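You operate a simulated robot arm through the tools that you are given. There is no shell and no other tool. Be economical: measure what you need, move in short steps, check, and stop when the job is done.

The job below is to be done with a simulated robot arm. You get a single attempt, and the scene is never put back.

Task
Brush the teal, the orange and the green tie free of lint.
Fine: stop when the tie's meter shows 0; brush back on its rubber pad; all ties stay in their bays, the others unbrushed. Set down upright: tie brush.

It is judged by the outcome, as a careful person would: the job done as asked, and still so three seconds after it is handed in. It fails if anything else is knocked over, pushed out of place, dropped, spilled or broken.

Robot
A 6-joint arm with a two-finger gripper on a trunk, on a base that drives. Base frame: it is fixed to the floor where the robot stands at the start and does not move with it; the origin is under the middle of the robot, x ahead of it, y to its left, z up. Units: m, degrees, N and s.
With the tool pointing down near the work surface it reaches from about 0.24 to 0.72 m from the robot's upright axis, wherever it stands. Its first joint turns from -166.0 to 166.0 degrees. Places, roughly: tie brush (5x5x6 cm) [0.5, -0.1, 1]. Payload 1.57 kg.
The tool frame sits at the grasp point between the pads (the TCP): z along the fingers, y along the line on which they close. The tips reach 0.021 m beyond it. The gripper opens to 0.07 m. The gripper's body begins 0.05 m behind the TCP.
Orientation is told as [roll, pitch, yaw] about the base's x, y, z axes, in that order, counted from this pose: with the fingers straight down and closing along the base's y, the tool's x points along the base's -x, its y along +y and its z along -z.

Tools
- The arm moves only by the tool nudge_tool. Its argument "targets" is a list of rows, each a list of 3 entries, a list of its own where there are three numbers: the shift along the tool's x, y, z in m, then the turn, a rotation vector about the tool's x, y, z in degrees, then the finger opening in m, from 0 to 0.07. In form: [[[x, y, z], [ax, ay, az], gripper], ...]. A call has 1 to 8 rows; each row is the pose to reach, as a shift and turn from the pose commanded when the call began, along the tool's axes at that moment. Rows are played at 5 a second. More than 0.05 m and 8.6 degrees between two rows, or a gripper value outside its range, and nothing of the call is played. A pose out of reach is approached as far as the arm can. The call stops where the force on the tool passes 40 N (or 10 N more than at its start, if that is more) or the arm is blocked; 0.2 s more then pass. Each finger halts on what it meets, pressing with about 30 N; the grip force reading is that of the motor and also rises with nothing between the fingers. The clock runs only during rows and for 0.2 s after the last one: add rows that repeat a pose to give the fingers time. It gives the time, the measured TCP pose, the force on the tool (base axes), the opening and the grip force at its end, in the units of the frame above (readings bear some noise), with the torque about the TCP (base axes, N m) and any sound that the robot's microphone picked up.
- Cameras (640 x 400 px; columns grow to the right, rows downward): "scene" is now at [0.0219, 0.1764, 1.491]; the picture's right is [0.24, -0.97, 0.00], its down [-0.64, -0.16, -0.75] and it looks along [0.73, 0.18, -0.66] (base axes); focal length 296 px, centre (320, 200). "wrist" rides on the gripper at [0.079, 0.004, -0.081] in the tool frame; the picture's right is [-0.05, 1.00, 0.00], its down [-0.67, -0.04, -0.74] and it looks along [-0.74, -0.04, 0.67] (tool axes); focal length 256 px, centre (320, 200). There is no depth. A picture from a camera that has moved, and an enlarged one, comes with that camera's place and axes in the base frame and with its lens.
- capture(camera): a new picture of that camera. It takes no simulated time.
- base_move(legs): drives the robot by 1 to 6 legs, each [ahead, left, turn to the left] in m, m and degrees, along the robot's own axes; the way and the turn of a leg run together, so that a leg with both is an arc; at most 1.5 m and 180 degrees a leg. The arm and the cameras ride along, it lands a little off, and it stops where it bumps. It gives what a move gives.
- head_to(pan, tilt): turns the head with the scene camera to pan (to the left, within 155 degrees either way) and tilt (down, from -29 to 69), counted from straight ahead of the robot. It gives what a move gives.
- enlarge(camera, box): a new picture of the part [left, top, right, bottom] of that camera's present view, enlarged. It takes no simulated time.
- finish_job(): hands the job in; it is judged then, once.

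Go step by step. Nothing tells you exact positions but the pictures and the camera data: compare them with the known pose of the tool, close in by small moves and look again before you grip or let go. The budget is 120 turns and 90 pictures, counting those below and the enlarged ones. Unless the task says otherwise, let go and move clear before handing in, and close with one line.

The tools are called after "Emit:" by a JSON object that holds its "api" and its "payload". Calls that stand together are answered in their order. nudge_tool: Moves the arm, as the interface text tells. Its arguments: {"type":"object","properties":{"targets":{"type":"array","items":{"type":"array"}}},"required":["targets"]} The other tools are called the same way: base_move (legs) drives the base; head_to (pan, tilt) turns the head that bears the scene camera; capture (camera) takes a picture; enlarge (camera, box) takes an enlarged picture of a part of a camera's view; finish_job () hands the job in.

At the start:

```text
time_s: 0.0
position: [0.3027, 0.2654, 1.1965]
ee_rot: [-0.1, 0.0, 0.0]
contact_force: [-0.4, -0.5, -0.7]
ft_torque: [-0.03, -0.01, 0.02]
finger_gap: 0.0702
finger_force: 0.1
robot x, y, heading: [-0.0026, 0.0011, 0.1]
head pan, tilt: [14.1, 41.2]
```

scene: 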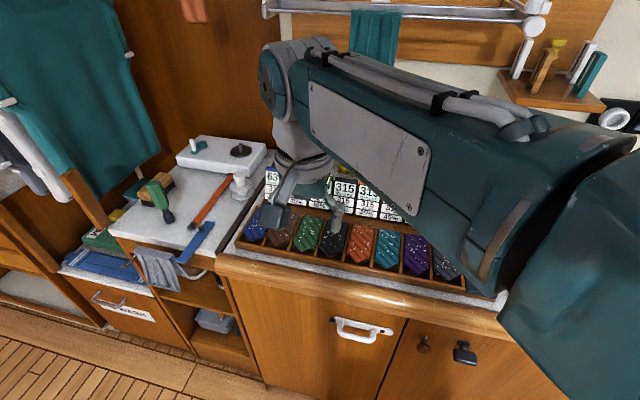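
wrist: 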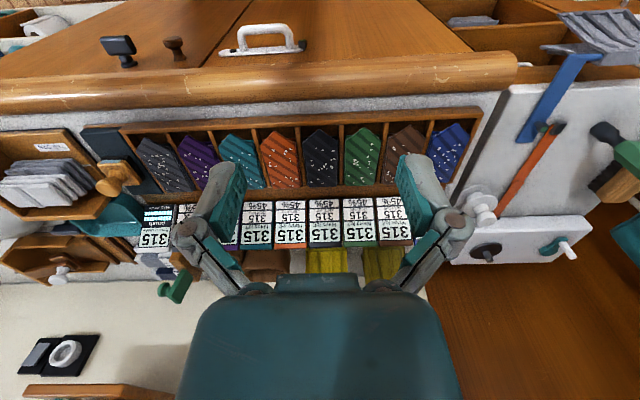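

I see eight ties in a bay tray with a meter card behind each, and a wooden-handled thing on a dark pad at the right end (likely the brush). I'll look closer first.

Emit:
{"api": "enlarge", "payload": {"camera": "wrist", "box": [0, 100, 240, 250]}}

Emit:
{"api": "enlarge", "payload": {"camera": "wrist", "box": [120, 100, 500, 260]}}

```text
2.67 times, centred on (120, 175) of wrist
camera zoom: at [0.2232, 0.2703, 1.2792], right [0.05, 1.0, 0.0], down [0.67, -0.03, 0.74], along [0.74, -0.04, -0.67], focal length 683 px, centre (853, 267)
```

zoom: 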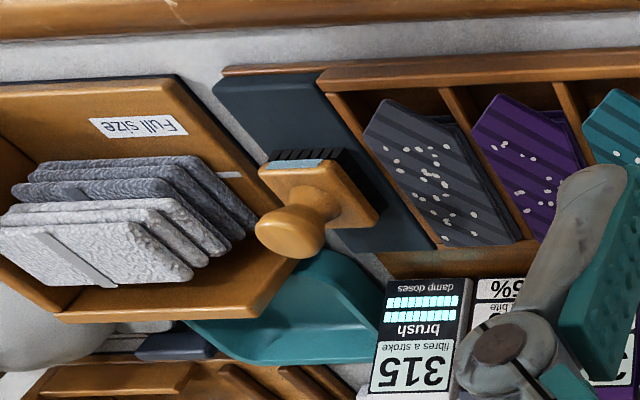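

```text
1.68 times, centred on (310, 180) of wrist
camera zoom: at [0.2232, 0.2703, 1.2792], right [0.05, 1.0, 0.0], down [0.67, -0.03, 0.74], along [0.74, -0.04, -0.67], focal length 431 px, centre (337, 234)
```

zoom: 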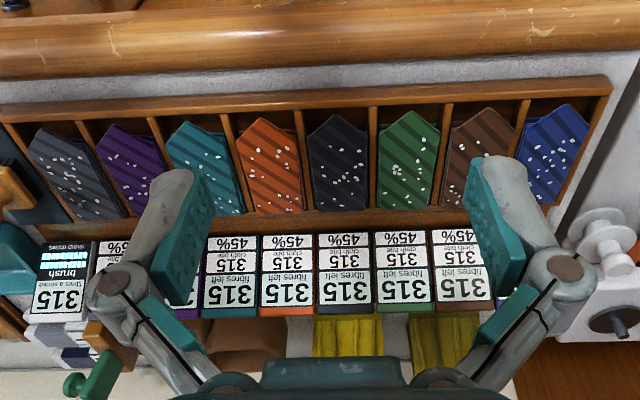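

The brush (wood block, round knob) sits on a dark pad at about (0.48, -0.07). I'll move the arm above and short of it to get a better look, and the scene camera should then see the ties too.

Emit:
{"api": "nudge_tool", "payload": {"targets": [[[-0.01, -0.045, 0], [0, 0, 0], 0.07], [[-0.02, -0.09, 0], [0, 0, 0], 0.07], [[-0.03, -0.135, 0], [0, 0, 0], 0.07], [[-0.04, -0.18, 0], [0, 0, 0], 0.07], [[-0.05, -0.225, 0], [0, 0, 0], 0.07], [[-0.06, -0.27, 0], [0, 0, 0], 0.07], [[-0.07, -0.315, 0], [0, 0, 0], 0.07], [[-0.08, -0.335, 0], [0, 0, 0], 0.07]]}}

Emit:
{"api": "capture", "payload": {"camera": "scene"}}

Emit:
{"api": "capture", "payload": {"camera": "wrist"}}

```text
time_s: 1.8
position: [0.3821, -0.0736, 1.1981]
ee_rot: [-0.1, 0.0, 0.0]
contact_force: [-0.1, -1.0, -0.3]
ft_torque: [0.01, -0.04, 0.02]
finger_gap: 0.0699
finger_force: 0.0
robot x, y, heading: [0.0023, -0.0009, 0.0]
head pan, tilt: [14.1, 41.2]
```

```text
85 pictures are left
camera scene: at [0.0221, 0.1745, 1.4912], right [0.24, -0.97, 0.0], down [-0.64, -0.16, -0.75], along [0.73, 0.18, -0.66], focal length 296 px, centre (320, 200)
```

scene: 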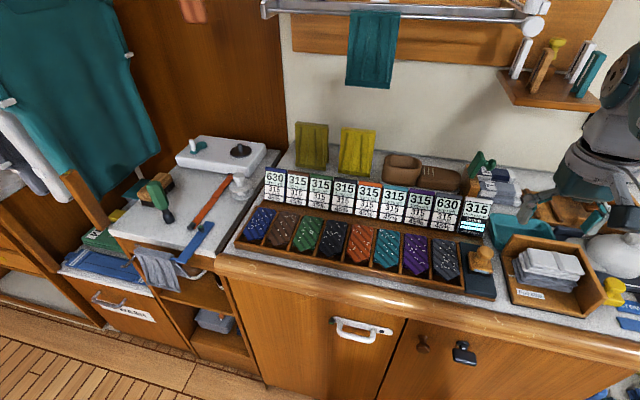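

```text
84 pictures are left
camera wrist: at [0.3033, -0.0683, 1.2797], right [0.05, 1.0, 0.0], down [0.67, -0.04, 0.74], along [0.74, -0.04, -0.67], focal length 256 px, centre (320, 200)
```

wrist: 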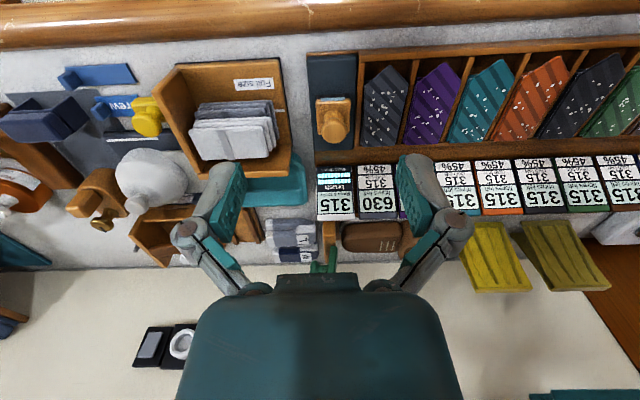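

Emit:
{"api": "enlarge", "payload": {"camera": "scene", "box": [230, 160, 520, 300]}}

Emit:
{"api": "enlarge", "payload": {"camera": "scene", "box": [420, 190, 540, 300]}}

Emit:
{"api": "enlarge", "payload": {"camera": "wrist", "box": [290, 30, 520, 230]}}

```text
2.21 times, centred on (375, 230) of scene
camera zoom: at [0.0221, 0.1745, 1.4912], right [0.24, -0.97, 0.0], down [-0.64, -0.16, -0.75], along [0.73, 0.18, -0.66], focal length 652 px, centre (199, 134)
```

zoom: 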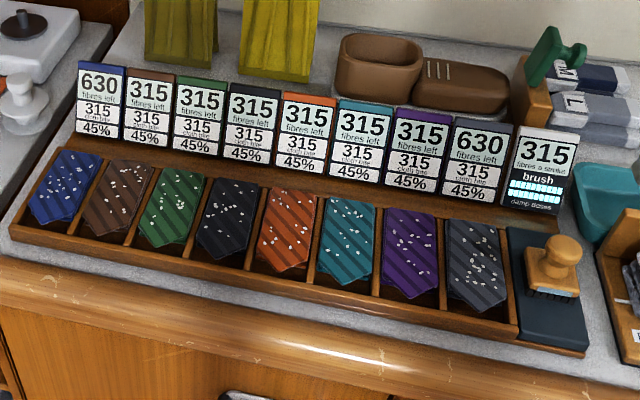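

```text
3.64 times, centred on (480, 245) of scene
camera zoom: at [0.0221, 0.1745, 1.4912], right [0.24, -0.97, 0.0], down [-0.64, -0.16, -0.75], along [0.73, 0.18, -0.66], focal length 1075 px, centre (-262, 36)
```

zoom: 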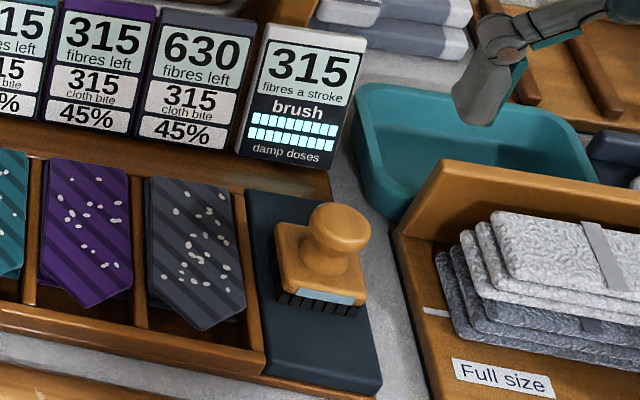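

```text
2.00 times, centred on (405, 130) of wrist
camera zoom: at [0.3033, -0.0683, 1.2797], right [0.05, 1.0, 0.0], down [0.67, -0.04, 0.74], along [0.74, -0.04, -0.67], focal length 512 px, centre (150, 340)
```

zoom: 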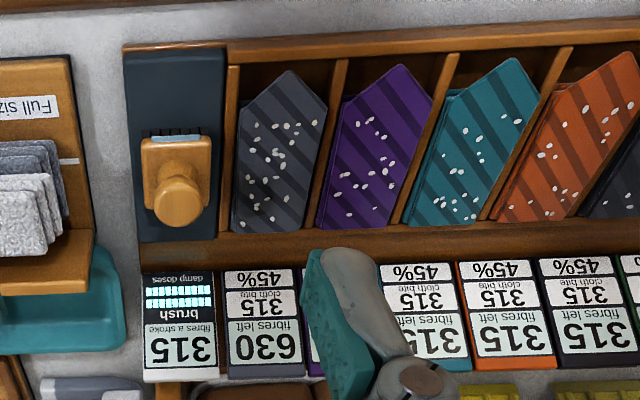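

The knob centre triangulates to about (0.470, -0.059, 1.014). Meters: target ties 315 each, and the brush takes 315 per stroke, so I expect one stroke each. I'll turn the gripper 90° so it closes along the stroke direction (x), moving above the brush.

Emit:
{"api": "nudge_tool", "payload": {"targets": [[[-0.011, 0.002, 0], [0, 0, 8.5], 0.07], [[-0.022, 0.004, 0], [0, 0, 17], 0.07], [[-0.033, 0.006, 0], [0, 0, 25.5], 0.07], [[-0.044, 0.008, 0], [0, 0, 34], 0.07], [[-0.055, 0.01, 0], [0, 0, 42.5], 0.07], [[-0.066, 0.012, 0], [0, 0, 51], 0.07], [[-0.077, 0.014, 0], [0, 0, 59.5], 0.07], [[-0.088, 0.0146, 0], [0, 0, 68], 0.07]]}}

Emit:
{"api": "nudge_tool", "payload": {"targets": [[[0, 0, 0.01], [0, 0, 7.4], 0.07], [[0, 0, 0.03], [0, 0, 14.8], 0.07], [[0, 0, 0.06], [0, 0, 22], 0.07], [[0, 0, 0.06], [0, 0, 22], 0.07]]}}

Emit:
{"api": "capture", "payload": {"camera": "wrist"}}

Emit:
{"api": "capture", "payload": {"camera": "scene"}}

```text
time_s: 3.6
position: [0.4718, -0.0558, 1.1961]
ee_rot: [-0.2, 0.0, -68.2]
contact_force: [0.1, -0.5, 0.3]
ft_torque: [0.01, -0.03, 0.0]
finger_gap: 0.0701
finger_force: 0.0
robot x, y, heading: [-0.0027, -0.0002, -0.2]
head pan, tilt: [14.1, 41.2]
```

```text
time_s: 4.6
position: [0.4715, -0.0558, 1.1396]
ee_rot: [0.0, 0.0, -90.1]
contact_force: [0.0, -1.7, 0.2]
ft_torque: [0.0, -0.01, 0.01]
finger_gap: 0.0699
finger_force: 0.0
robot x, y, heading: [-0.0007, 0.0001, -0.0]
head pan, tilt: [14.1, 41.2]
```

```text
80 pictures are left
camera wrist: at [0.4755, 0.0246, 1.2196], right [1.0, -0.05, 0.0], down [-0.04, -0.67, 0.75], along [-0.04, -0.74, -0.67], focal length 256 px, centre (320, 200)
```

wrist: 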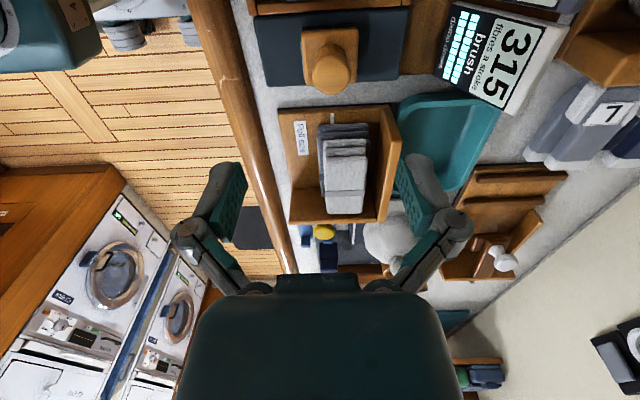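

```text
79 pictures are left
camera scene: at [0.0226, 0.175, 1.4912], right [0.24, -0.97, 0.0], down [-0.64, -0.16, -0.75], along [0.73, 0.18, -0.66], focal length 296 px, centre (320, 200)
```

scene: 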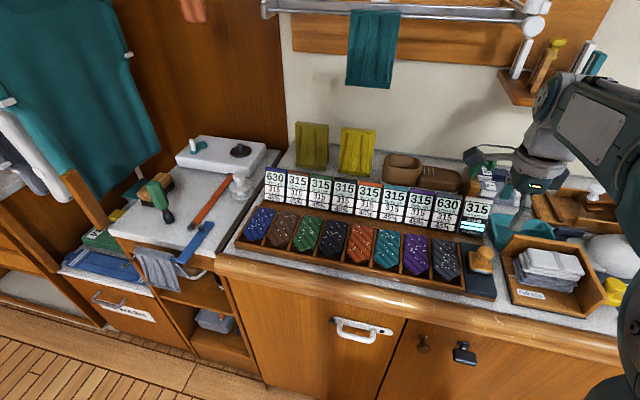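

Emit:
{"api": "enlarge", "payload": {"camera": "wrist", "box": [230, 0, 430, 125]}}

Emit:
{"api": "enlarge", "payload": {"camera": "scene", "box": [440, 220, 520, 310]}}

```text
3.20 times, centred on (330, 62) of wrist
camera zoom: at [0.4755, 0.0246, 1.2196], right [1.0, -0.05, 0.0], down [-0.04, -0.67, 0.75], along [-0.04, -0.74, -0.67], focal length 819 px, centre (288, 640)
```

zoom: 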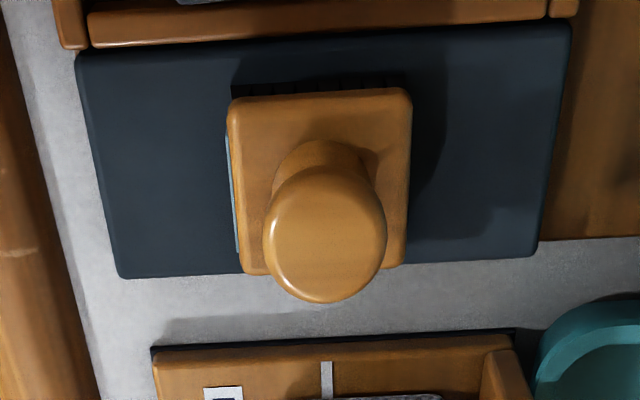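

```text
4.44 times, centred on (480, 265) of scene
camera zoom: at [0.0226, 0.175, 1.4912], right [0.24, -0.97, 0.0], down [-0.64, -0.16, -0.75], along [0.73, 0.18, -0.66], focal length 1314 px, centre (-391, -89)
```

zoom: 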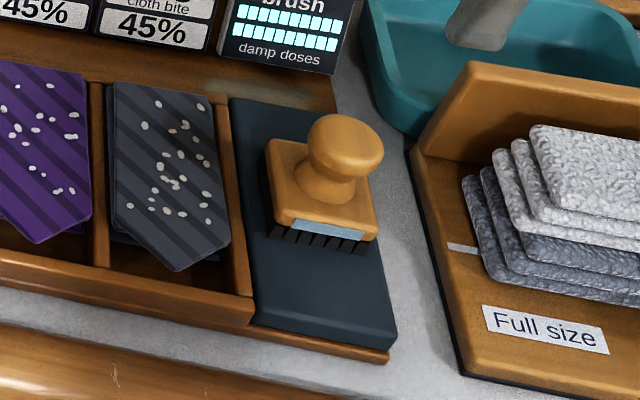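

The brush knob (3.2 cm wide, flat mushroom) is about 1 cm ahead and 0.7 cm right of the tool. I'll centre on it, go partway down and look again.

Emit:
{"api": "nudge_tool", "payload": {"targets": [[[-0.0075, 0.009, 0.02], [0, 0, 0], 0.07], [[-0.0075, 0.009, 0.05], [0, 0, 0], 0.07], [[-0.0075, 0.009, 0.068], [0, 0, 0], 0.07], [[-0.0075, 0.009, 0.068], [0, 0, 0], 0.07]]}}

Emit:
{"api": "capture", "payload": {"camera": "wrist"}}

Emit:
{"api": "enlarge", "payload": {"camera": "scene", "box": [430, 190, 550, 300]}}

```text
time_s: 5.6
position: [0.4795, -0.0645, 1.069]
ee_rot: [-0.1, 0.0, -90.0]
contact_force: [0.3, 0.1, -0.6]
ft_torque: [0.0, 0.0, 0.02]
finger_gap: 0.07
finger_force: 0.0
robot x, y, heading: [0.0022, 0.0049, -0.2]
head pan, tilt: [14.1, 41.2]
```

```text
76 pictures are left
camera wrist: at [0.484, 0.0152, 1.1508], right [1.0, -0.05, 0.0], down [-0.03, -0.67, 0.74], along [-0.04, -0.74, -0.67], focal length 256 px, centre (320, 200)
```

wrist: 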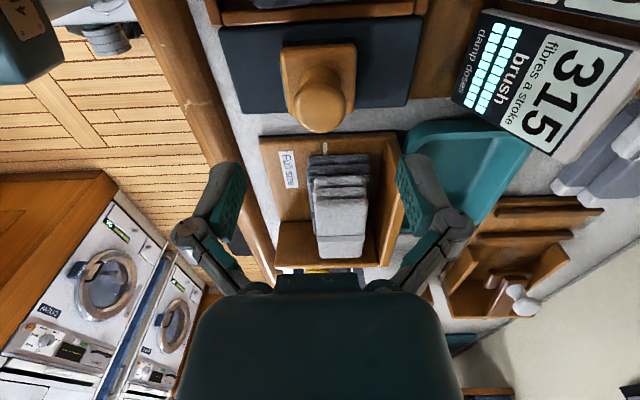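

```text
3.64 times, centred on (490, 245) of scene
camera zoom: at [0.0227, 0.175, 1.4912], right [0.24, -0.97, 0.0], down [-0.64, -0.16, -0.75], along [0.73, 0.18, -0.66], focal length 1075 px, centre (-298, 36)
```

zoom: 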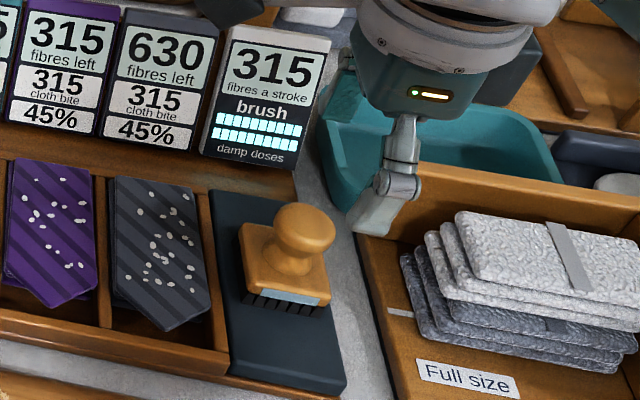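

Emit:
{"api": "nudge_tool", "payload": {"targets": [[[0.004, 0, 0.02], [0, 0, 0], 0.07], [[0.004, 0, 0.04], [0, 0, 0], 0.07], [[0.004, 0, 0.051], [0, 0, 0], 0.07], [[0.004, 0, 0.051], [0, 0, 0], 0.07]]}}

Emit:
{"api": "capture", "payload": {"camera": "wrist"}}

Emit:
{"api": "enlarge", "payload": {"camera": "scene", "box": [430, 190, 550, 300]}}

```text
time_s: 6.6
position: [0.4798, -0.0603, 1.018]
ee_rot: [0.0, 0.0, -90.0]
contact_force: [0.1, -0.1, -0.3]
ft_torque: [0.01, -0.01, 0.01]
finger_gap: 0.0701
finger_force: 0.1
robot x, y, heading: [-0.0019, -0.0043, -0.1]
head pan, tilt: [14.1, 41.2]
```

```text
74 pictures are left
camera wrist: at [0.4841, 0.0195, 1.0994], right [1.0, -0.05, 0.0], down [-0.03, -0.67, 0.75], along [-0.04, -0.74, -0.67], focal length 256 px, centre (320, 200)
```

wrist: 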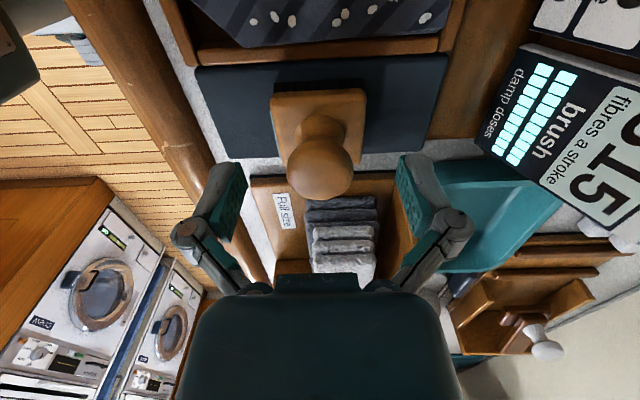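

```text
3.64 times, centred on (490, 245) of scene
camera zoom: at [0.0227, 0.175, 1.4912], right [0.24, -0.97, 0.0], down [-0.64, -0.16, -0.75], along [0.73, 0.18, -0.66], focal length 1075 px, centre (-298, 36)
```

zoom: 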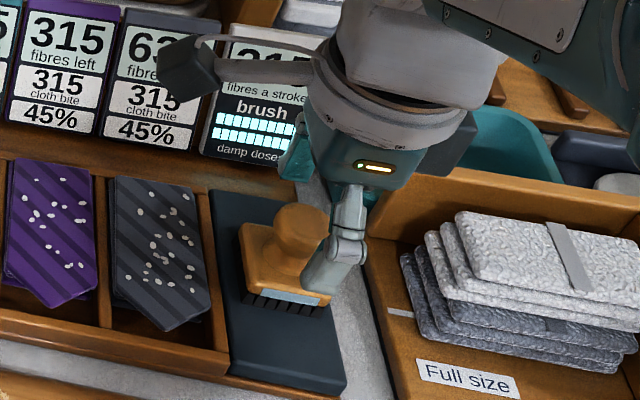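

Emit:
{"api": "enlarge", "payload": {"camera": "scene", "box": [460, 225, 520, 285]}}

Emit:
{"api": "enlarge", "payload": {"camera": "wrist", "box": [190, 70, 450, 230]}}

```text
6.67 times, centred on (490, 255) of scene
camera zoom: at [0.0227, 0.175, 1.4912], right [0.24, -0.97, 0.0], down [-0.64, -0.16, -0.75], along [0.73, 0.18, -0.66], focal length 1970 px, centre (-813, -167)
```

zoom: 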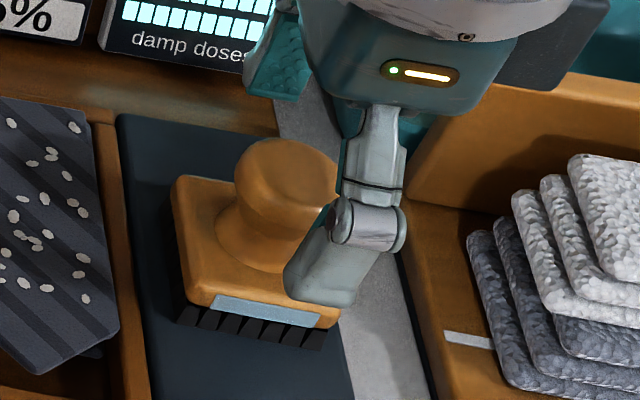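

```text
2.46 times, centred on (320, 150) of wrist
camera zoom: at [0.4841, 0.0195, 1.0994], right [1.0, -0.05, 0.0], down [-0.03, -0.67, 0.75], along [-0.04, -0.74, -0.67], focal length 630 px, centre (320, 323)
```

zoom: 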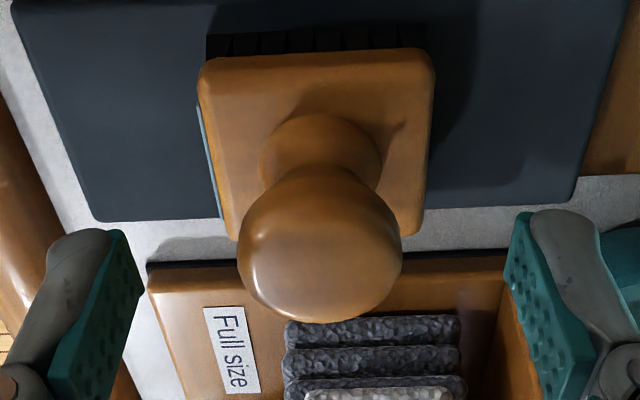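

Emit:
{"api": "nudge_tool", "payload": {"targets": [[[0.005, 0, 0], [0, 0, 0], 0.07], [[0.005, 0, 0.007], [0, 0, 0], 0.07], [[0.005, 0, 0.007], [0, 0, 0], 0.07]]}}

Emit:
{"api": "enlarge", "payload": {"camera": "scene", "box": [450, 220, 530, 270]}}

Emit:
{"api": "enlarge", "payload": {"camera": "wrist", "box": [190, 90, 450, 250]}}

```text
time_s: 7.4
position: [0.4799, -0.0546, 1.0125]
ee_rot: [-0.1, 0.1, -90.0]
contact_force: [0.3, 0.0, 0.1]
ft_torque: [-0.02, 0.0, 0.01]
finger_gap: 0.0701
finger_force: 0.1
robot x, y, heading: [0.0023, 0.0008, 0.2]
head pan, tilt: [14.1, 41.2]
```

```text
8.00 times, centred on (490, 245) of scene
camera zoom: at [0.0227, 0.175, 1.4912], right [0.24, -0.97, 0.0], down [-0.64, -0.16, -0.75], along [0.73, 0.18, -0.66], focal length 2364 px, centre (-1040, -160)
```

zoom: 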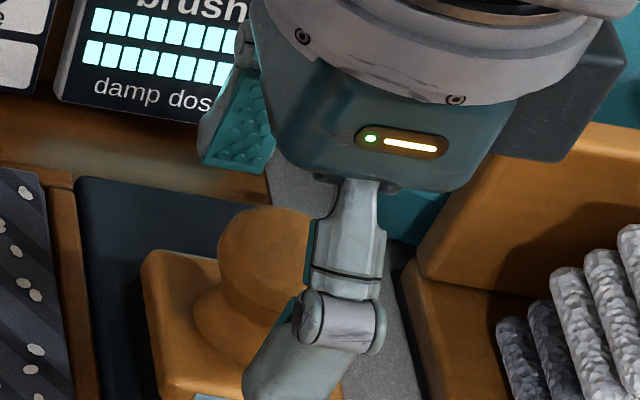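

```text
2.46 times, centred on (320, 170) of wrist
camera zoom: at [0.4844, 0.025, 1.0928], right [1.0, -0.05, 0.0], down [-0.03, -0.67, 0.75], along [-0.04, -0.74, -0.67], focal length 630 px, centre (320, 274)
```

zoom: 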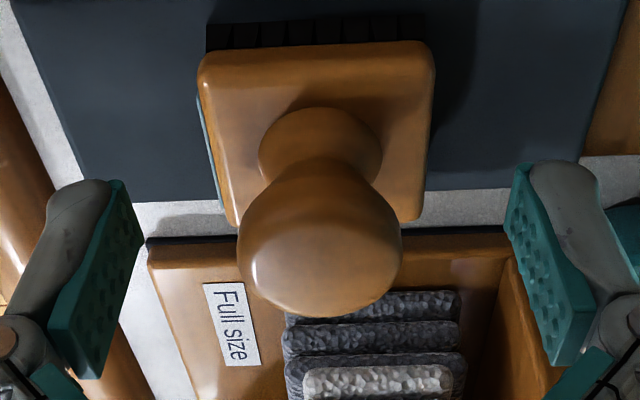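

The midpoint of the fingertips now coincides with the knob in both views, tips a bit below the knob's widest part. I'll close.

Emit:
{"api": "nudge_tool", "payload": {"targets": [[[0, 0, 0], [0, 0, 0], 0.05], [[0, 0, 0], [0, 0, 0], 0.04], [[0, 0, 0], [0, 0, 0], 0.03], [[0, 0, 0], [0, 0, 0], 0.02], [[0, 0, 0], [0, 0, 0], 0.02]]}}

Emit:
{"api": "enlarge", "payload": {"camera": "scene", "box": [440, 220, 520, 290]}}

Emit:
{"api": "enlarge", "payload": {"camera": "wrist", "box": [190, 90, 450, 250]}}

```text
time_s: 8.6
position: [0.4798, -0.0556, 1.0112]
ee_rot: [0.0, 0.0, -90.0]
contact_force: [-0.8, 0.3, 1.7]
ft_torque: [0.02, 0.0, 0.01]
finger_gap: 0.029
finger_force: 29.5
robot x, y, heading: [-0.0034, -0.0026, -0.2]
head pan, tilt: [14.1, 41.2]
```

```text
5.71 times, centred on (480, 255) of scene
camera zoom: at [0.0226, 0.175, 1.4912], right [0.24, -0.97, 0.0], down [-0.64, -0.16, -0.75], along [0.73, 0.18, -0.66], focal length 1689 px, centre (-594, -114)
```

zoom: 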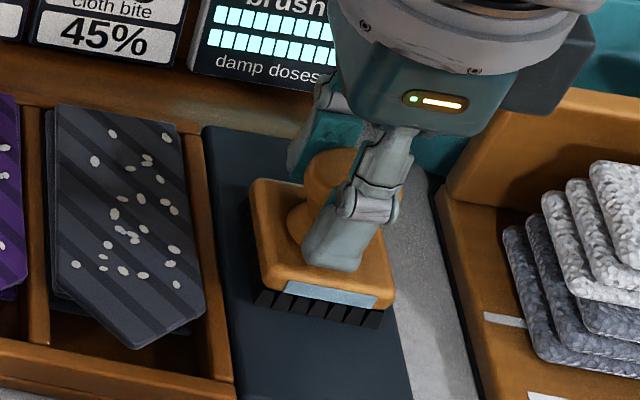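

```text
2.46 times, centred on (320, 170) of wrist
camera zoom: at [0.4843, 0.0249, 1.093], right [1.0, -0.05, 0.0], down [-0.03, -0.67, 0.75], along [-0.04, -0.74, -0.67], focal length 630 px, centre (320, 274)
```

zoom: 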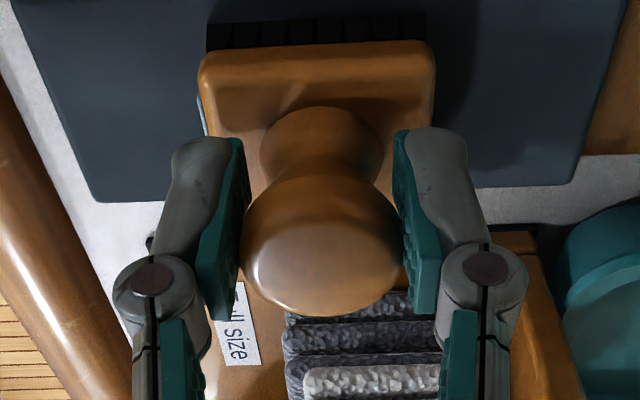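

Firm grip at 29 mm. I note the resting pose (0.480, -0.0556, 1.0115). Lifting now.

Emit:
{"api": "nudge_tool", "payload": {"targets": [[[0, 0, -0.02], [0, 0, 0], 0.02], [[0, 0, -0.05], [0, 0, 0], 0.02], [[0, 0, -0.07], [0, 0, 0], 0.02], [[0, 0, -0.07], [0, 0, 0], 0.02]]}}

Emit:
{"api": "capture", "payload": {"camera": "wrist"}}

Emit:
{"api": "enlarge", "payload": {"camera": "scene", "box": [330, 160, 540, 300]}}

```text
time_s: 9.6
position: [0.4783, -0.0546, 1.0806]
ee_rot: [-0.1, 0.1, -89.9]
contact_force: [-0.3, -0.3, -0.7]
ft_torque: [-0.03, -0.01, 0.0]
finger_gap: 0.0288
finger_force: 29.6
robot x, y, heading: [-0.0007, -0.0007, -0.2]
head pan, tilt: [14.1, 41.2]
```

```text
66 pictures are left
camera wrist: at [0.4842, 0.026, 1.1624], right [1.0, -0.05, 0.0], down [-0.03, -0.67, 0.75], along [-0.04, -0.74, -0.67], focal length 256 px, centre (320, 200)
```

wrist: 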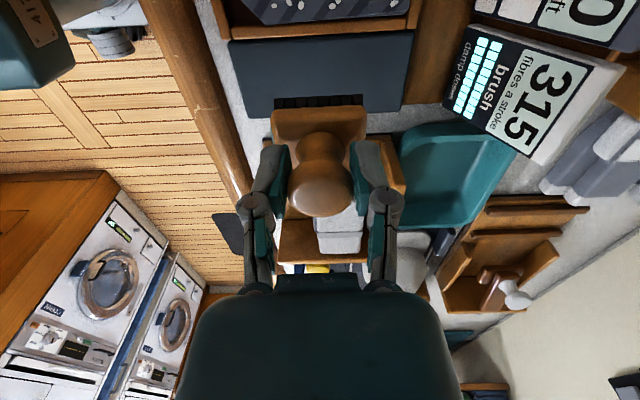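

```text
2.86 times, centred on (435, 230) of scene
camera zoom: at [0.0227, 0.1751, 1.4912], right [0.24, -0.97, 0.0], down [-0.64, -0.16, -0.75], along [0.73, 0.18, -0.66], focal length 844 px, centre (-9, 114)
```

zoom: 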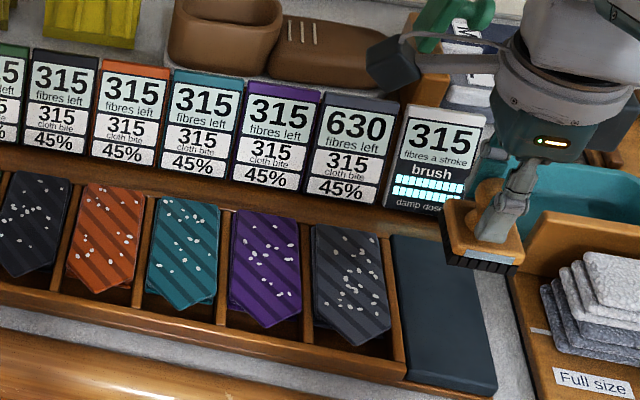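

The brush is held upright. I'll carry it over the teal bay (estimated y ≈ 0.138), staying high, then check alignment.

Emit:
{"api": "nudge_tool", "payload": {"targets": [[[0.03, 0, 0], [0, 0, 0], 0.02], [[0.07, 0, 0], [0, 0, 0], 0.02], [[0.11, 0, 0], [0, 0, 0], 0.02], [[0.15, 0, 0], [0, 0, 0], 0.02], [[0.18, 0, 0], [0, 0, 0], 0.02], [[0.193, 0, 0], [0, 0, 0], 0.02], [[0.193, 0, 0.03], [0, 0, 0], 0.02], [[0.193, 0, 0.03], [0, 0, 0], 0.02]]}}

Emit:
{"api": "capture", "payload": {"camera": "wrist"}}

Emit:
{"api": "enlarge", "payload": {"camera": "scene", "box": [310, 180, 470, 290]}}

```text
time_s: 11.4
position: [0.4807, 0.1391, 1.0489]
ee_rot: [-0.1, 0.1, -90.0]
contact_force: [-0.4, -0.9, -0.7]
ft_torque: [-0.02, -0.02, 0.03]
finger_gap: 0.0288
finger_force: 30.3
robot x, y, heading: [0.0, 0.0006, -0.1]
head pan, tilt: [14.1, 41.2]
```

```text
64 pictures are left
camera wrist: at [0.4846, 0.2186, 1.1317], right [1.0, -0.05, 0.0], down [-0.04, -0.67, 0.75], along [-0.04, -0.74, -0.67], focal length 256 px, centre (320, 200)
```

wrist: 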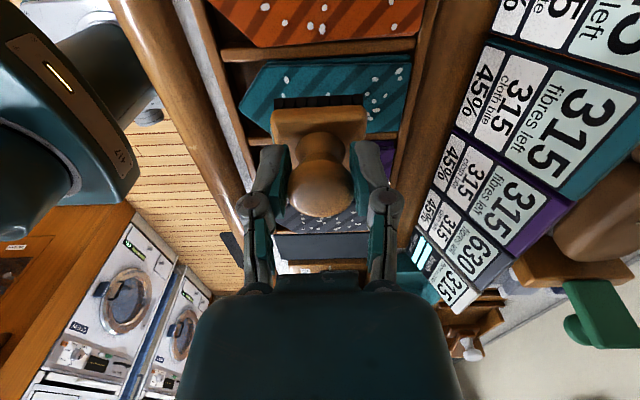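

```text
3.64 times, centred on (390, 235) of scene
camera zoom: at [0.0227, 0.176, 1.491], right [0.24, -0.97, 0.0], down [-0.64, -0.16, -0.75], along [0.73, 0.18, -0.66], focal length 1075 px, centre (66, 73)
```

zoom: 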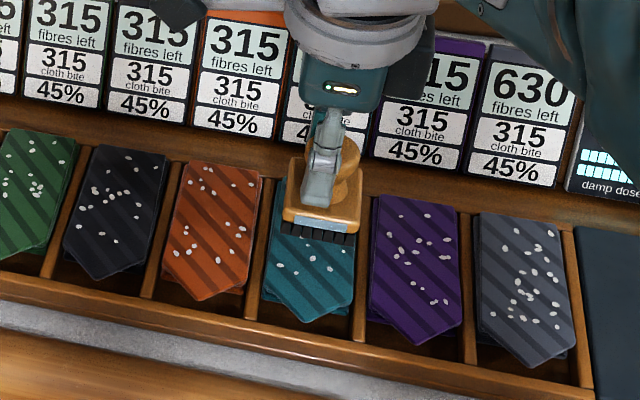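

Emit:
{"api": "enlarge", "payload": {"camera": "wrist", "box": [200, 30, 440, 180]}}

```text
2.67 times, centred on (320, 105) of wrist
camera zoom: at [0.4846, 0.2186, 1.1317], right [1.0, -0.05, 0.0], down [-0.04, -0.67, 0.75], along [-0.04, -0.74, -0.67], focal length 683 px, centre (320, 453)
```

zoom: 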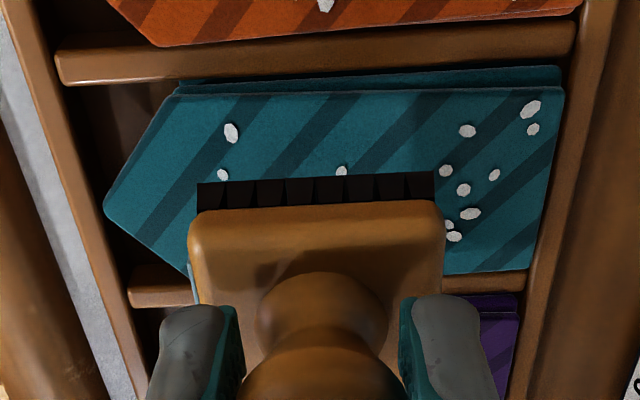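

Aligned with the teal bay; tie is about 10 cm long with the brush mid-way. I'll shift 1.7 cm toward the back and descend toward the tie in steps, watching the force.

Emit:
{"api": "nudge_tool", "payload": {"targets": [[[0, 0.017, 0], [0, 0, 0], 0.02], [[0, 0.017, 0.015], [0, 0, 0], 0.02], [[0, 0.017, 0.025], [0, 0, 0], 0.02], [[0, 0.017, 0.025], [0, 0, 0], 0.02]]}}

Emit:
{"api": "enlarge", "payload": {"camera": "wrist", "box": [200, 30, 440, 180]}}

Emit:
{"api": "enlarge", "payload": {"camera": "scene", "box": [310, 180, 470, 290]}}

```text
time_s: 12.4
position: [0.4956, 0.1379, 1.0248]
ee_rot: [-0.1, 0.1, -89.9]
contact_force: [-1.4, 1.1, -0.6]
ft_torque: [0.02, -0.02, -0.01]
finger_gap: 0.0287
finger_force: 30.1
robot x, y, heading: [0.0027, 0.002, -0.0]
head pan, tilt: [14.1, 41.2]
```

```text
2.67 times, centred on (320, 105) of wrist
camera zoom: at [0.5003, 0.218, 1.1072], right [1.0, -0.05, 0.0], down [-0.03, -0.67, 0.75], along [-0.04, -0.74, -0.67], focal length 683 px, centre (320, 453)
```

zoom: 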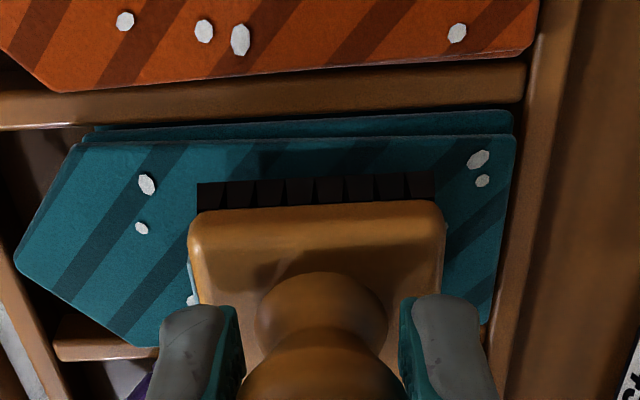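

```text
3.64 times, centred on (390, 235) of scene
camera zoom: at [0.0229, 0.1761, 1.491], right [0.24, -0.97, 0.0], down [-0.64, -0.16, -0.75], along [0.73, 0.18, -0.66], focal length 1075 px, centre (66, 73)
```

zoom: 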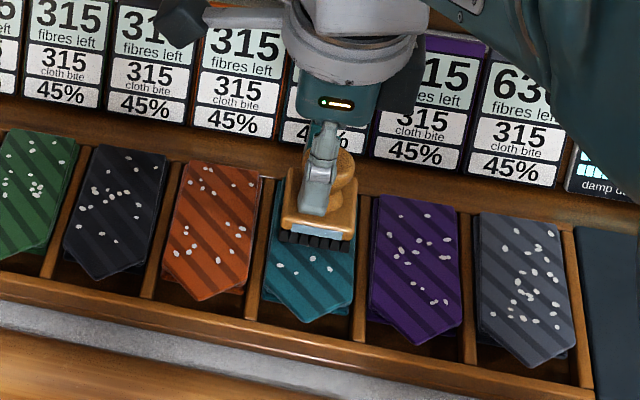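

Emit:
{"api": "nudge_tool", "payload": {"targets": [[[0, 0, 0.004], [0, 0, 0], 0.02], [[0, 0, 0.008], [0, 0, 0], 0.02], [[0, 0, 0.008], [0, 0, 0], 0.02]]}}

Emit:
{"api": "enlarge", "payload": {"camera": "wrist", "box": [200, 30, 440, 180]}}

```text
time_s: 13.2
position: [0.4972, 0.1381, 1.0175]
ee_rot: [-0.1, 0.0, -90.1]
contact_force: [1.5, -0.4, -0.4]
ft_torque: [-0.02, -0.01, 0.02]
finger_gap: 0.0287
finger_force: 29.9
robot x, y, heading: [0.0014, 0.0014, -0.1]
head pan, tilt: [14.1, 41.2]
```

```text
2.67 times, centred on (320, 105) of wrist
camera zoom: at [0.5008, 0.2184, 1.0994], right [1.0, -0.05, 0.0], down [-0.03, -0.67, 0.75], along [-0.04, -0.74, -0.67], focal length 683 px, centre (320, 453)
```

zoom: 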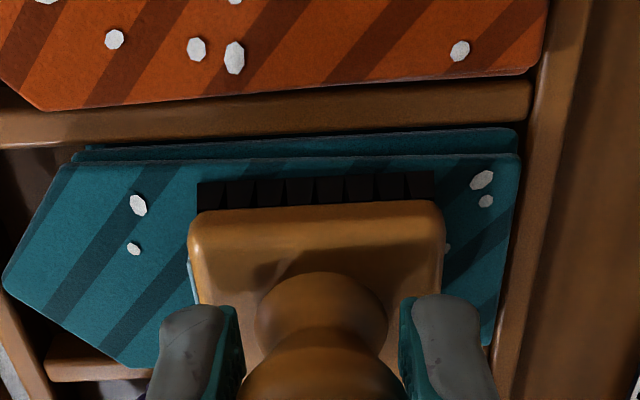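

Emit:
{"api": "nudge_tool", "payload": {"targets": [[[0, 0, 0.002], [0, 0, 0], 0.02], [[0, 0, 0.004], [0, 0, 0], 0.02], [[0, 0, 0.004], [0, 0, 0], 0.02]]}}

Emit:
{"api": "nudge_tool", "payload": {"targets": [[[0, 0, 0.001], [0, 0, 0], 0.02], [[0, 0, 0.002], [0, 0, 0], 0.02], [[0, 0, 0.002], [0, 0, 0], 0.02]]}}

Emit:
{"api": "enlarge", "payload": {"camera": "wrist", "box": [200, 30, 440, 180]}}

Emit:
{"api": "enlarge", "payload": {"camera": "scene", "box": [310, 170, 470, 290]}}

```text
time_s: 14.0
position: [0.497, 0.1391, 1.0146]
ee_rot: [0.2, 0.0, -90.1]
contact_force: [2.2, -1.1, 19.5]
ft_torque: [-0.11, -0.03, 0.03]
finger_gap: 0.0292
finger_force: 30.0
robot x, y, heading: [-0.0023, -0.0027, 0.0]
head pan, tilt: [14.1, 41.2]
```

```text
time_s: 14.8
position: [0.4963, 0.1392, 1.0118]
ee_rot: [0.0, -0.1, -90.0]
contact_force: [1.7, 0.5, 18.0]
ft_torque: [-0.12, -0.01, 0.03]
finger_gap: 0.0288
finger_force: 29.8
robot x, y, heading: [0.0017, -0.0036, 0.1]
head pan, tilt: [14.1, 41.2]
```

```text
2.67 times, centred on (320, 105) of wrist
camera zoom: at [0.5004, 0.2189, 1.0937], right [1.0, -0.05, 0.0], down [-0.04, -0.67, 0.75], along [-0.04, -0.74, -0.67], focal length 683 px, centre (320, 453)
```

zoom: 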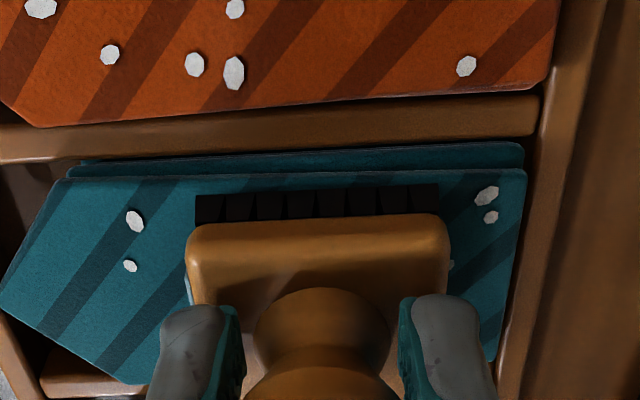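

```text
3.33 times, centred on (390, 230) of scene
camera zoom: at [0.0218, 0.1758, 1.4912], right [0.24, -0.97, 0.0], down [-0.64, -0.16, -0.75], along [0.73, 0.18, -0.66], focal length 985 px, centre (87, 100)
```

zoom: 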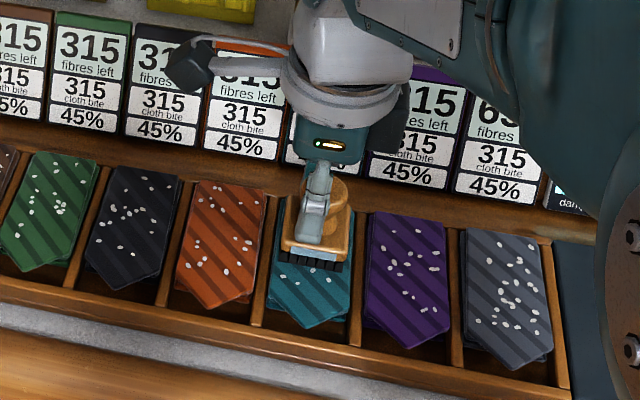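

Contact on the tie (18 N, brush slipped up ~2 mm in the grip). I'll ease off slightly and then draw one stroke toward the tip.

Emit:
{"api": "nudge_tool", "payload": {"targets": [[[0, 0, -0.001], [0, 0, 0], 0.02], [[0, 0, -0.001], [0, 0, 0], 0.02]]}}

```text
time_s: 15.4
position: [0.4961, 0.1386, 1.0122]
ee_rot: [-0.2, -0.2, -90.0]
contact_force: [0.6, 3.4, 5.5]
ft_torque: [0.1, 0.01, 0.03]
finger_gap: 0.0287
finger_force: 30.0
robot x, y, heading: [0.0046, 0.0012, -0.1]
head pan, tilt: [14.1, 41.2]
```

Emit:
{"api": "nudge_tool", "payload": {"targets": [[[0, -0.006, 0], [0, 0, 0], 0.02], [[0, -0.012, 0], [0, 0, 0], 0.02], [[0, -0.018, 0], [0, 0, 0], 0.02], [[0, -0.024, 0], [0, 0, 0], 0.02], [[0, -0.03, 0], [0, 0, 0], 0.02]]}}

Emit:
{"api": "enlarge", "payload": {"camera": "wrist", "box": [200, 30, 640, 305]}}

Emit:
{"api": "enlarge", "payload": {"camera": "scene", "box": [310, 170, 470, 290]}}

```text
time_s: 16.6
position: [0.4672, 0.1382, 1.0136]
ee_rot: [0.0, 0.0, -90.0]
contact_force: [2.0, -0.7, 3.3]
ft_torque: [-0.03, 0.05, 0.01]
finger_gap: 0.0286
finger_force: 30.0
robot x, y, heading: [-0.0001, -0.0008, -0.1]
head pan, tilt: [14.1, 41.2]
```

```text
1.45 times, centred on (420, 168) of wrist
camera zoom: at [0.4709, 0.2182, 1.0939], right [1.0, -0.05, 0.0], down [-0.04, -0.67, 0.75], along [-0.04, -0.74, -0.67], focal length 372 px, centre (174, 247)
```

zoom: 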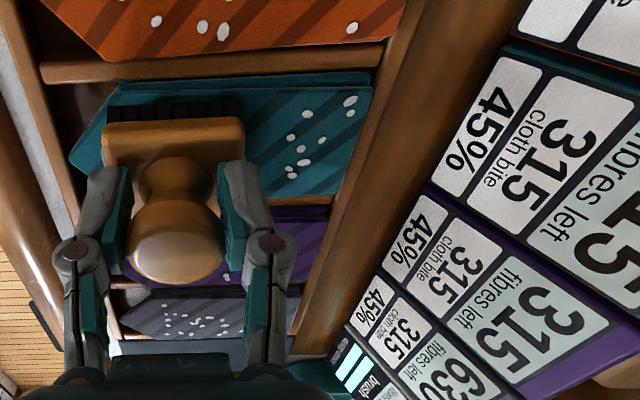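

```text
3.33 times, centred on (390, 230) of scene
camera zoom: at [0.0226, 0.1759, 1.4911], right [0.24, -0.97, 0.0], down [-0.64, -0.16, -0.75], along [0.73, 0.18, -0.66], focal length 985 px, centre (87, 100)
```

zoom: 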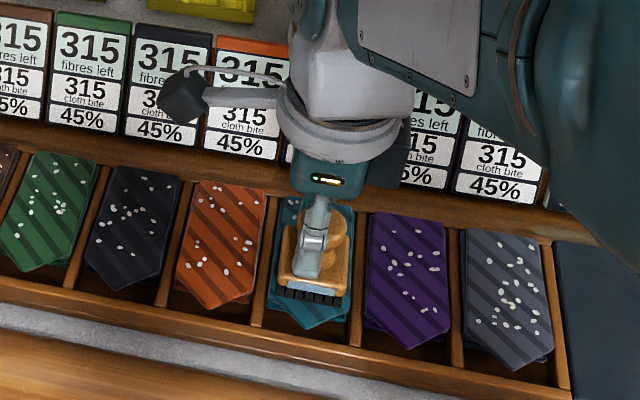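

Emit:
{"api": "nudge_tool", "payload": {"targets": [[[0, -0.004, 0], [0, 0, 0], 0.02], [[0, -0.004, -0.02], [0, 0, 0], 0.02], [[0, -0.004, -0.05], [0, 0, 0], 0.02], [[0, -0.004, -0.05], [0, 0, 0], 0.02]]}}

Emit:
{"api": "capture", "payload": {"camera": "wrist"}}

```text
time_s: 17.6
position: [0.4633, 0.1388, 1.0614]
ee_rot: [-0.1, -0.1, -90.1]
contact_force: [0.3, 0.0, -1.1]
ft_torque: [0.03, -0.01, 0.0]
finger_gap: 0.0288
finger_force: 30.1
robot x, y, heading: [-0.0023, 0.001, 0.0]
head pan, tilt: [14.1, 41.2]
```

```text
54 pictures are left
camera wrist: at [0.4674, 0.2189, 1.1435], right [1.0, -0.05, 0.0], down [-0.03, -0.67, 0.75], along [-0.04, -0.74, -0.67], focal length 256 px, centre (320, 200)
```

wrist: 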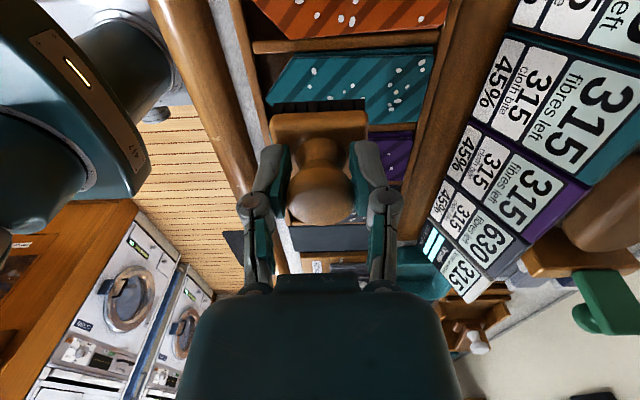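

No count yet: the meter still reads 315. Let me read the card closely for what it demands.

Emit:
{"api": "enlarge", "payload": {"camera": "wrist", "box": [480, 20, 640, 120]}}

Emit:
{"api": "enlarge", "payload": {"camera": "wrist", "box": [230, 0, 470, 150]}}

```text
4.00 times, centred on (560, 70) of wrist
camera zoom: at [0.4674, 0.2189, 1.1435], right [1.0, -0.05, 0.0], down [-0.03, -0.67, 0.75], along [-0.04, -0.74, -0.67], focal length 1024 px, centre (-640, 720)
```

zoom: 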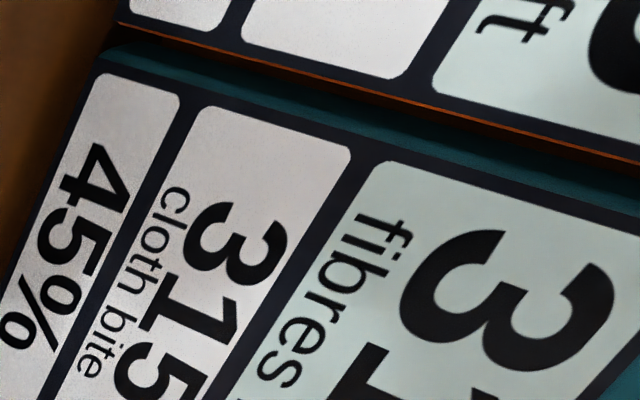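

```text
2.67 times, centred on (350, 75) of wrist
camera zoom: at [0.4674, 0.2189, 1.1435], right [1.0, -0.05, 0.0], down [-0.03, -0.67, 0.75], along [-0.04, -0.74, -0.67], focal length 683 px, centre (240, 533)
```

zoom: 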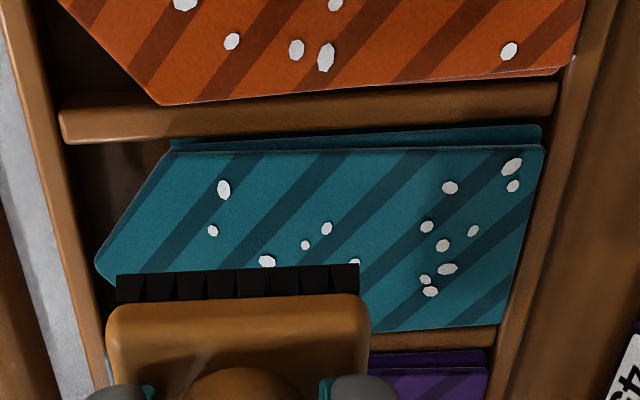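

The brush has travelled only ~3 cm; there is room for ~6 cm inside the bay. I'll retry with a full-length stroke, starting near the back wall.

Emit:
{"api": "nudge_tool", "payload": {"targets": [[[0, 0.02, 0], [0, 0, 0], 0.02], [[0, 0.046, 0], [0, 0, 0], 0.02], [[0, 0.046, 0.03], [0, 0, 0], 0.02], [[0, 0.046, 0.044], [0, 0, 0], 0.02], [[0, 0.046, 0.047], [0, 0, 0], 0.02], [[0, 0.046, 0.049], [0, 0, 0], 0.02]]}}

Emit:
{"api": "enlarge", "payload": {"camera": "wrist", "box": [200, 30, 440, 180]}}

```text
time_s: 19.0
position: [0.508, 0.1387, 1.0141]
ee_rot: [-0.1, 0.0, -90.0]
contact_force: [0.2, -0.6, -1.6]
ft_torque: [-0.01, -0.02, 0.01]
finger_gap: 0.0283
finger_force: 29.7
robot x, y, heading: [-0.0012, 0.0008, -0.1]
head pan, tilt: [14.1, 41.2]
```

```text
2.67 times, centred on (320, 105) of wrist
camera zoom: at [0.5128, 0.2181, 1.0945], right [1.0, -0.05, 0.0], down [-0.03, -0.67, 0.75], along [-0.04, -0.74, -0.67], focal length 683 px, centre (320, 453)
```

zoom: 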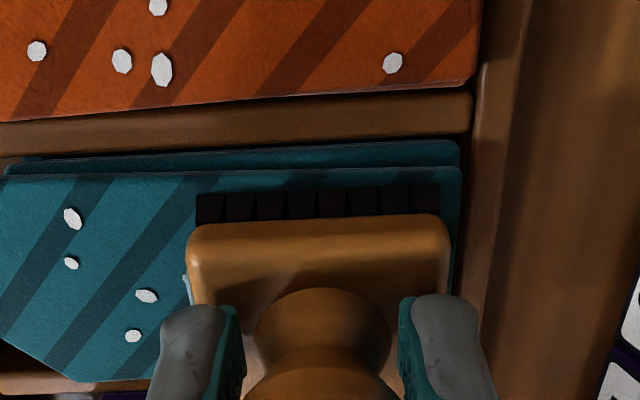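

Emit:
{"api": "nudge_tool", "payload": {"targets": [[[0, 0, 0.001], [0, 0, 0], 0.02], [[0, 0, 0.002], [0, 0, 0], 0.02], [[0, 0, 0.002], [0, 0, 0], 0.02]]}}

```text
time_s: 19.8
position: [0.5098, 0.1391, 1.0125]
ee_rot: [0.1, 0.0, -90.0]
contact_force: [1.7, -0.4, 0.8]
ft_torque: [0.01, -0.01, -0.01]
finger_gap: 0.0284
finger_force: 30.4
robot x, y, heading: [-0.0001, -0.0018, 0.0]
head pan, tilt: [14.1, 41.2]
```

Emit:
{"api": "nudge_tool", "payload": {"targets": [[[0, 0, 0.001], [0, 0, 0], 0.02], [[0, 0, 0.001], [0, 0, 0], 0.02]]}}

```text
time_s: 20.4
position: [0.5093, 0.1379, 1.0125]
ee_rot: [0.1, 0.0, -89.9]
contact_force: [-2.5, 0.6, 10.2]
ft_torque: [-0.03, 0.08, -0.01]
finger_gap: 0.0289
finger_force: 30.5
robot x, y, heading: [-0.0013, -0.0002, -0.1]
head pan, tilt: [14.1, 41.2]
```

Good contact at 10 N. Now one full-length stroke of 5.6 cm toward the tip.

Emit:
{"api": "nudge_tool", "payload": {"targets": [[[0, -0.01, 0], [0, 0, 0], 0.02], [[0, -0.02, 0], [0, 0, 0], 0.02], [[0, -0.03, 0], [0, 0, 0], 0.02], [[0, -0.04, 0], [0, 0, 0], 0.02], [[0, -0.05, 0], [0, 0, 0], 0.02], [[0, -0.056, 0], [0, 0, 0], 0.02]]}}

Emit:
{"api": "enlarge", "payload": {"camera": "wrist", "box": [200, 0, 640, 275]}}

```text
time_s: 21.8
position: [0.4521, 0.1403, 1.0121]
ee_rot: [-0.2, -0.1, -90.0]
contact_force: [0.1, -0.4, 0.7]
ft_torque: [-0.01, 0.02, -0.02]
finger_gap: 0.0285
finger_force: 30.0
robot x, y, heading: [-0.0038, 0.0027, -0.0]
head pan, tilt: [14.1, 41.2]
```

```text
1.45 times, centred on (420, 138) of wrist
camera zoom: at [0.4568, 0.2196, 1.0936], right [1.0, -0.05, 0.0], down [-0.03, -0.67, 0.75], along [-0.04, -0.74, -0.67], focal length 372 px, centre (174, 291)
```

zoom: 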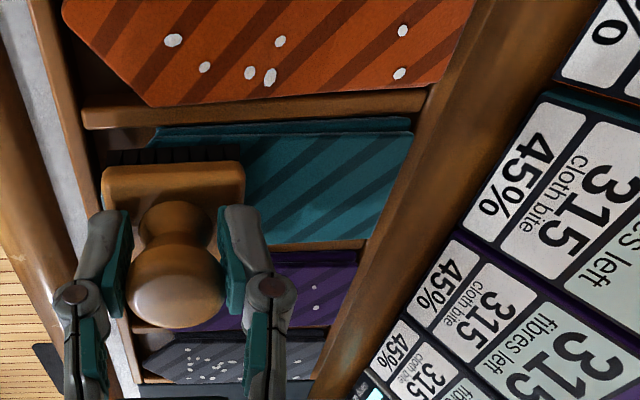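

The lint is gone behind the brush. Lift and check the meter.

Emit:
{"api": "nudge_tool", "payload": {"targets": [[[0, 0, -0.02], [0, 0, 0], 0.02], [[0, 0, -0.05], [0, 0, 0], 0.02], [[0, 0.02, -0.06], [0, 0, 0], 0.02], [[0, 0.02, -0.06], [0, 0, 0], 0.02]]}}

Emit:
{"api": "capture", "payload": {"camera": "wrist"}}

Emit:
{"api": "enlarge", "payload": {"camera": "scene", "box": [250, 150, 510, 300]}}

```text
time_s: 22.8
position: [0.4724, 0.1372, 1.073]
ee_rot: [-0.1, -0.2, -90.1]
contact_force: [0.4, -0.1, -1.0]
ft_torque: [0.0, -0.01, -0.01]
finger_gap: 0.0286
finger_force: 30.1
robot x, y, heading: [-0.0017, 0.0016, -0.1]
head pan, tilt: [14.1, 41.2]
```

```text
49 pictures are left
camera wrist: at [0.4764, 0.2175, 1.1536], right [1.0, -0.05, 0.0], down [-0.03, -0.67, 0.75], along [-0.04, -0.74, -0.67], focal length 256 px, centre (320, 200)
```

wrist: 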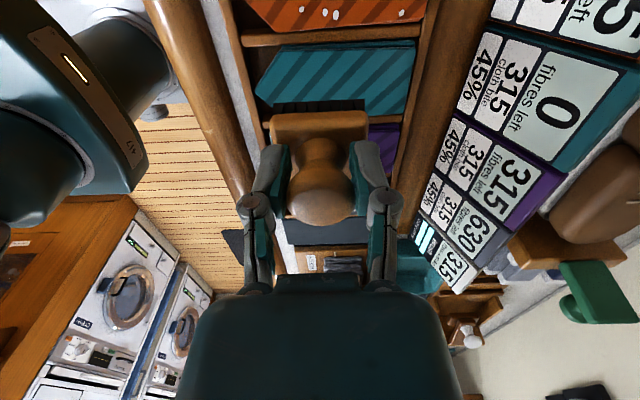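

```text
2.46 times, centred on (380, 225) of scene
camera zoom: at [0.0227, 0.1761, 1.491], right [0.24, -0.97, 0.0], down [-0.64, -0.16, -0.75], along [0.73, 0.18, -0.66], focal length 728 px, centre (172, 138)
```

zoom: 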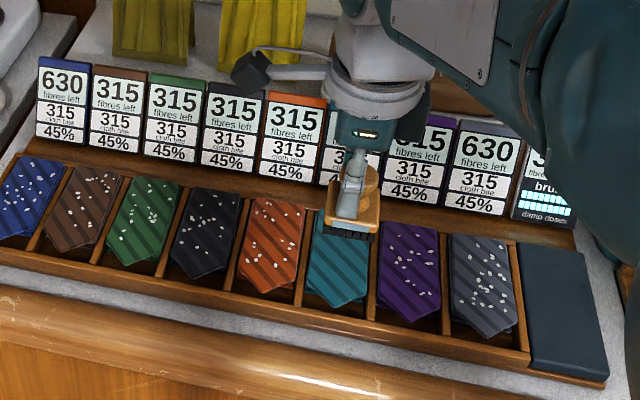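

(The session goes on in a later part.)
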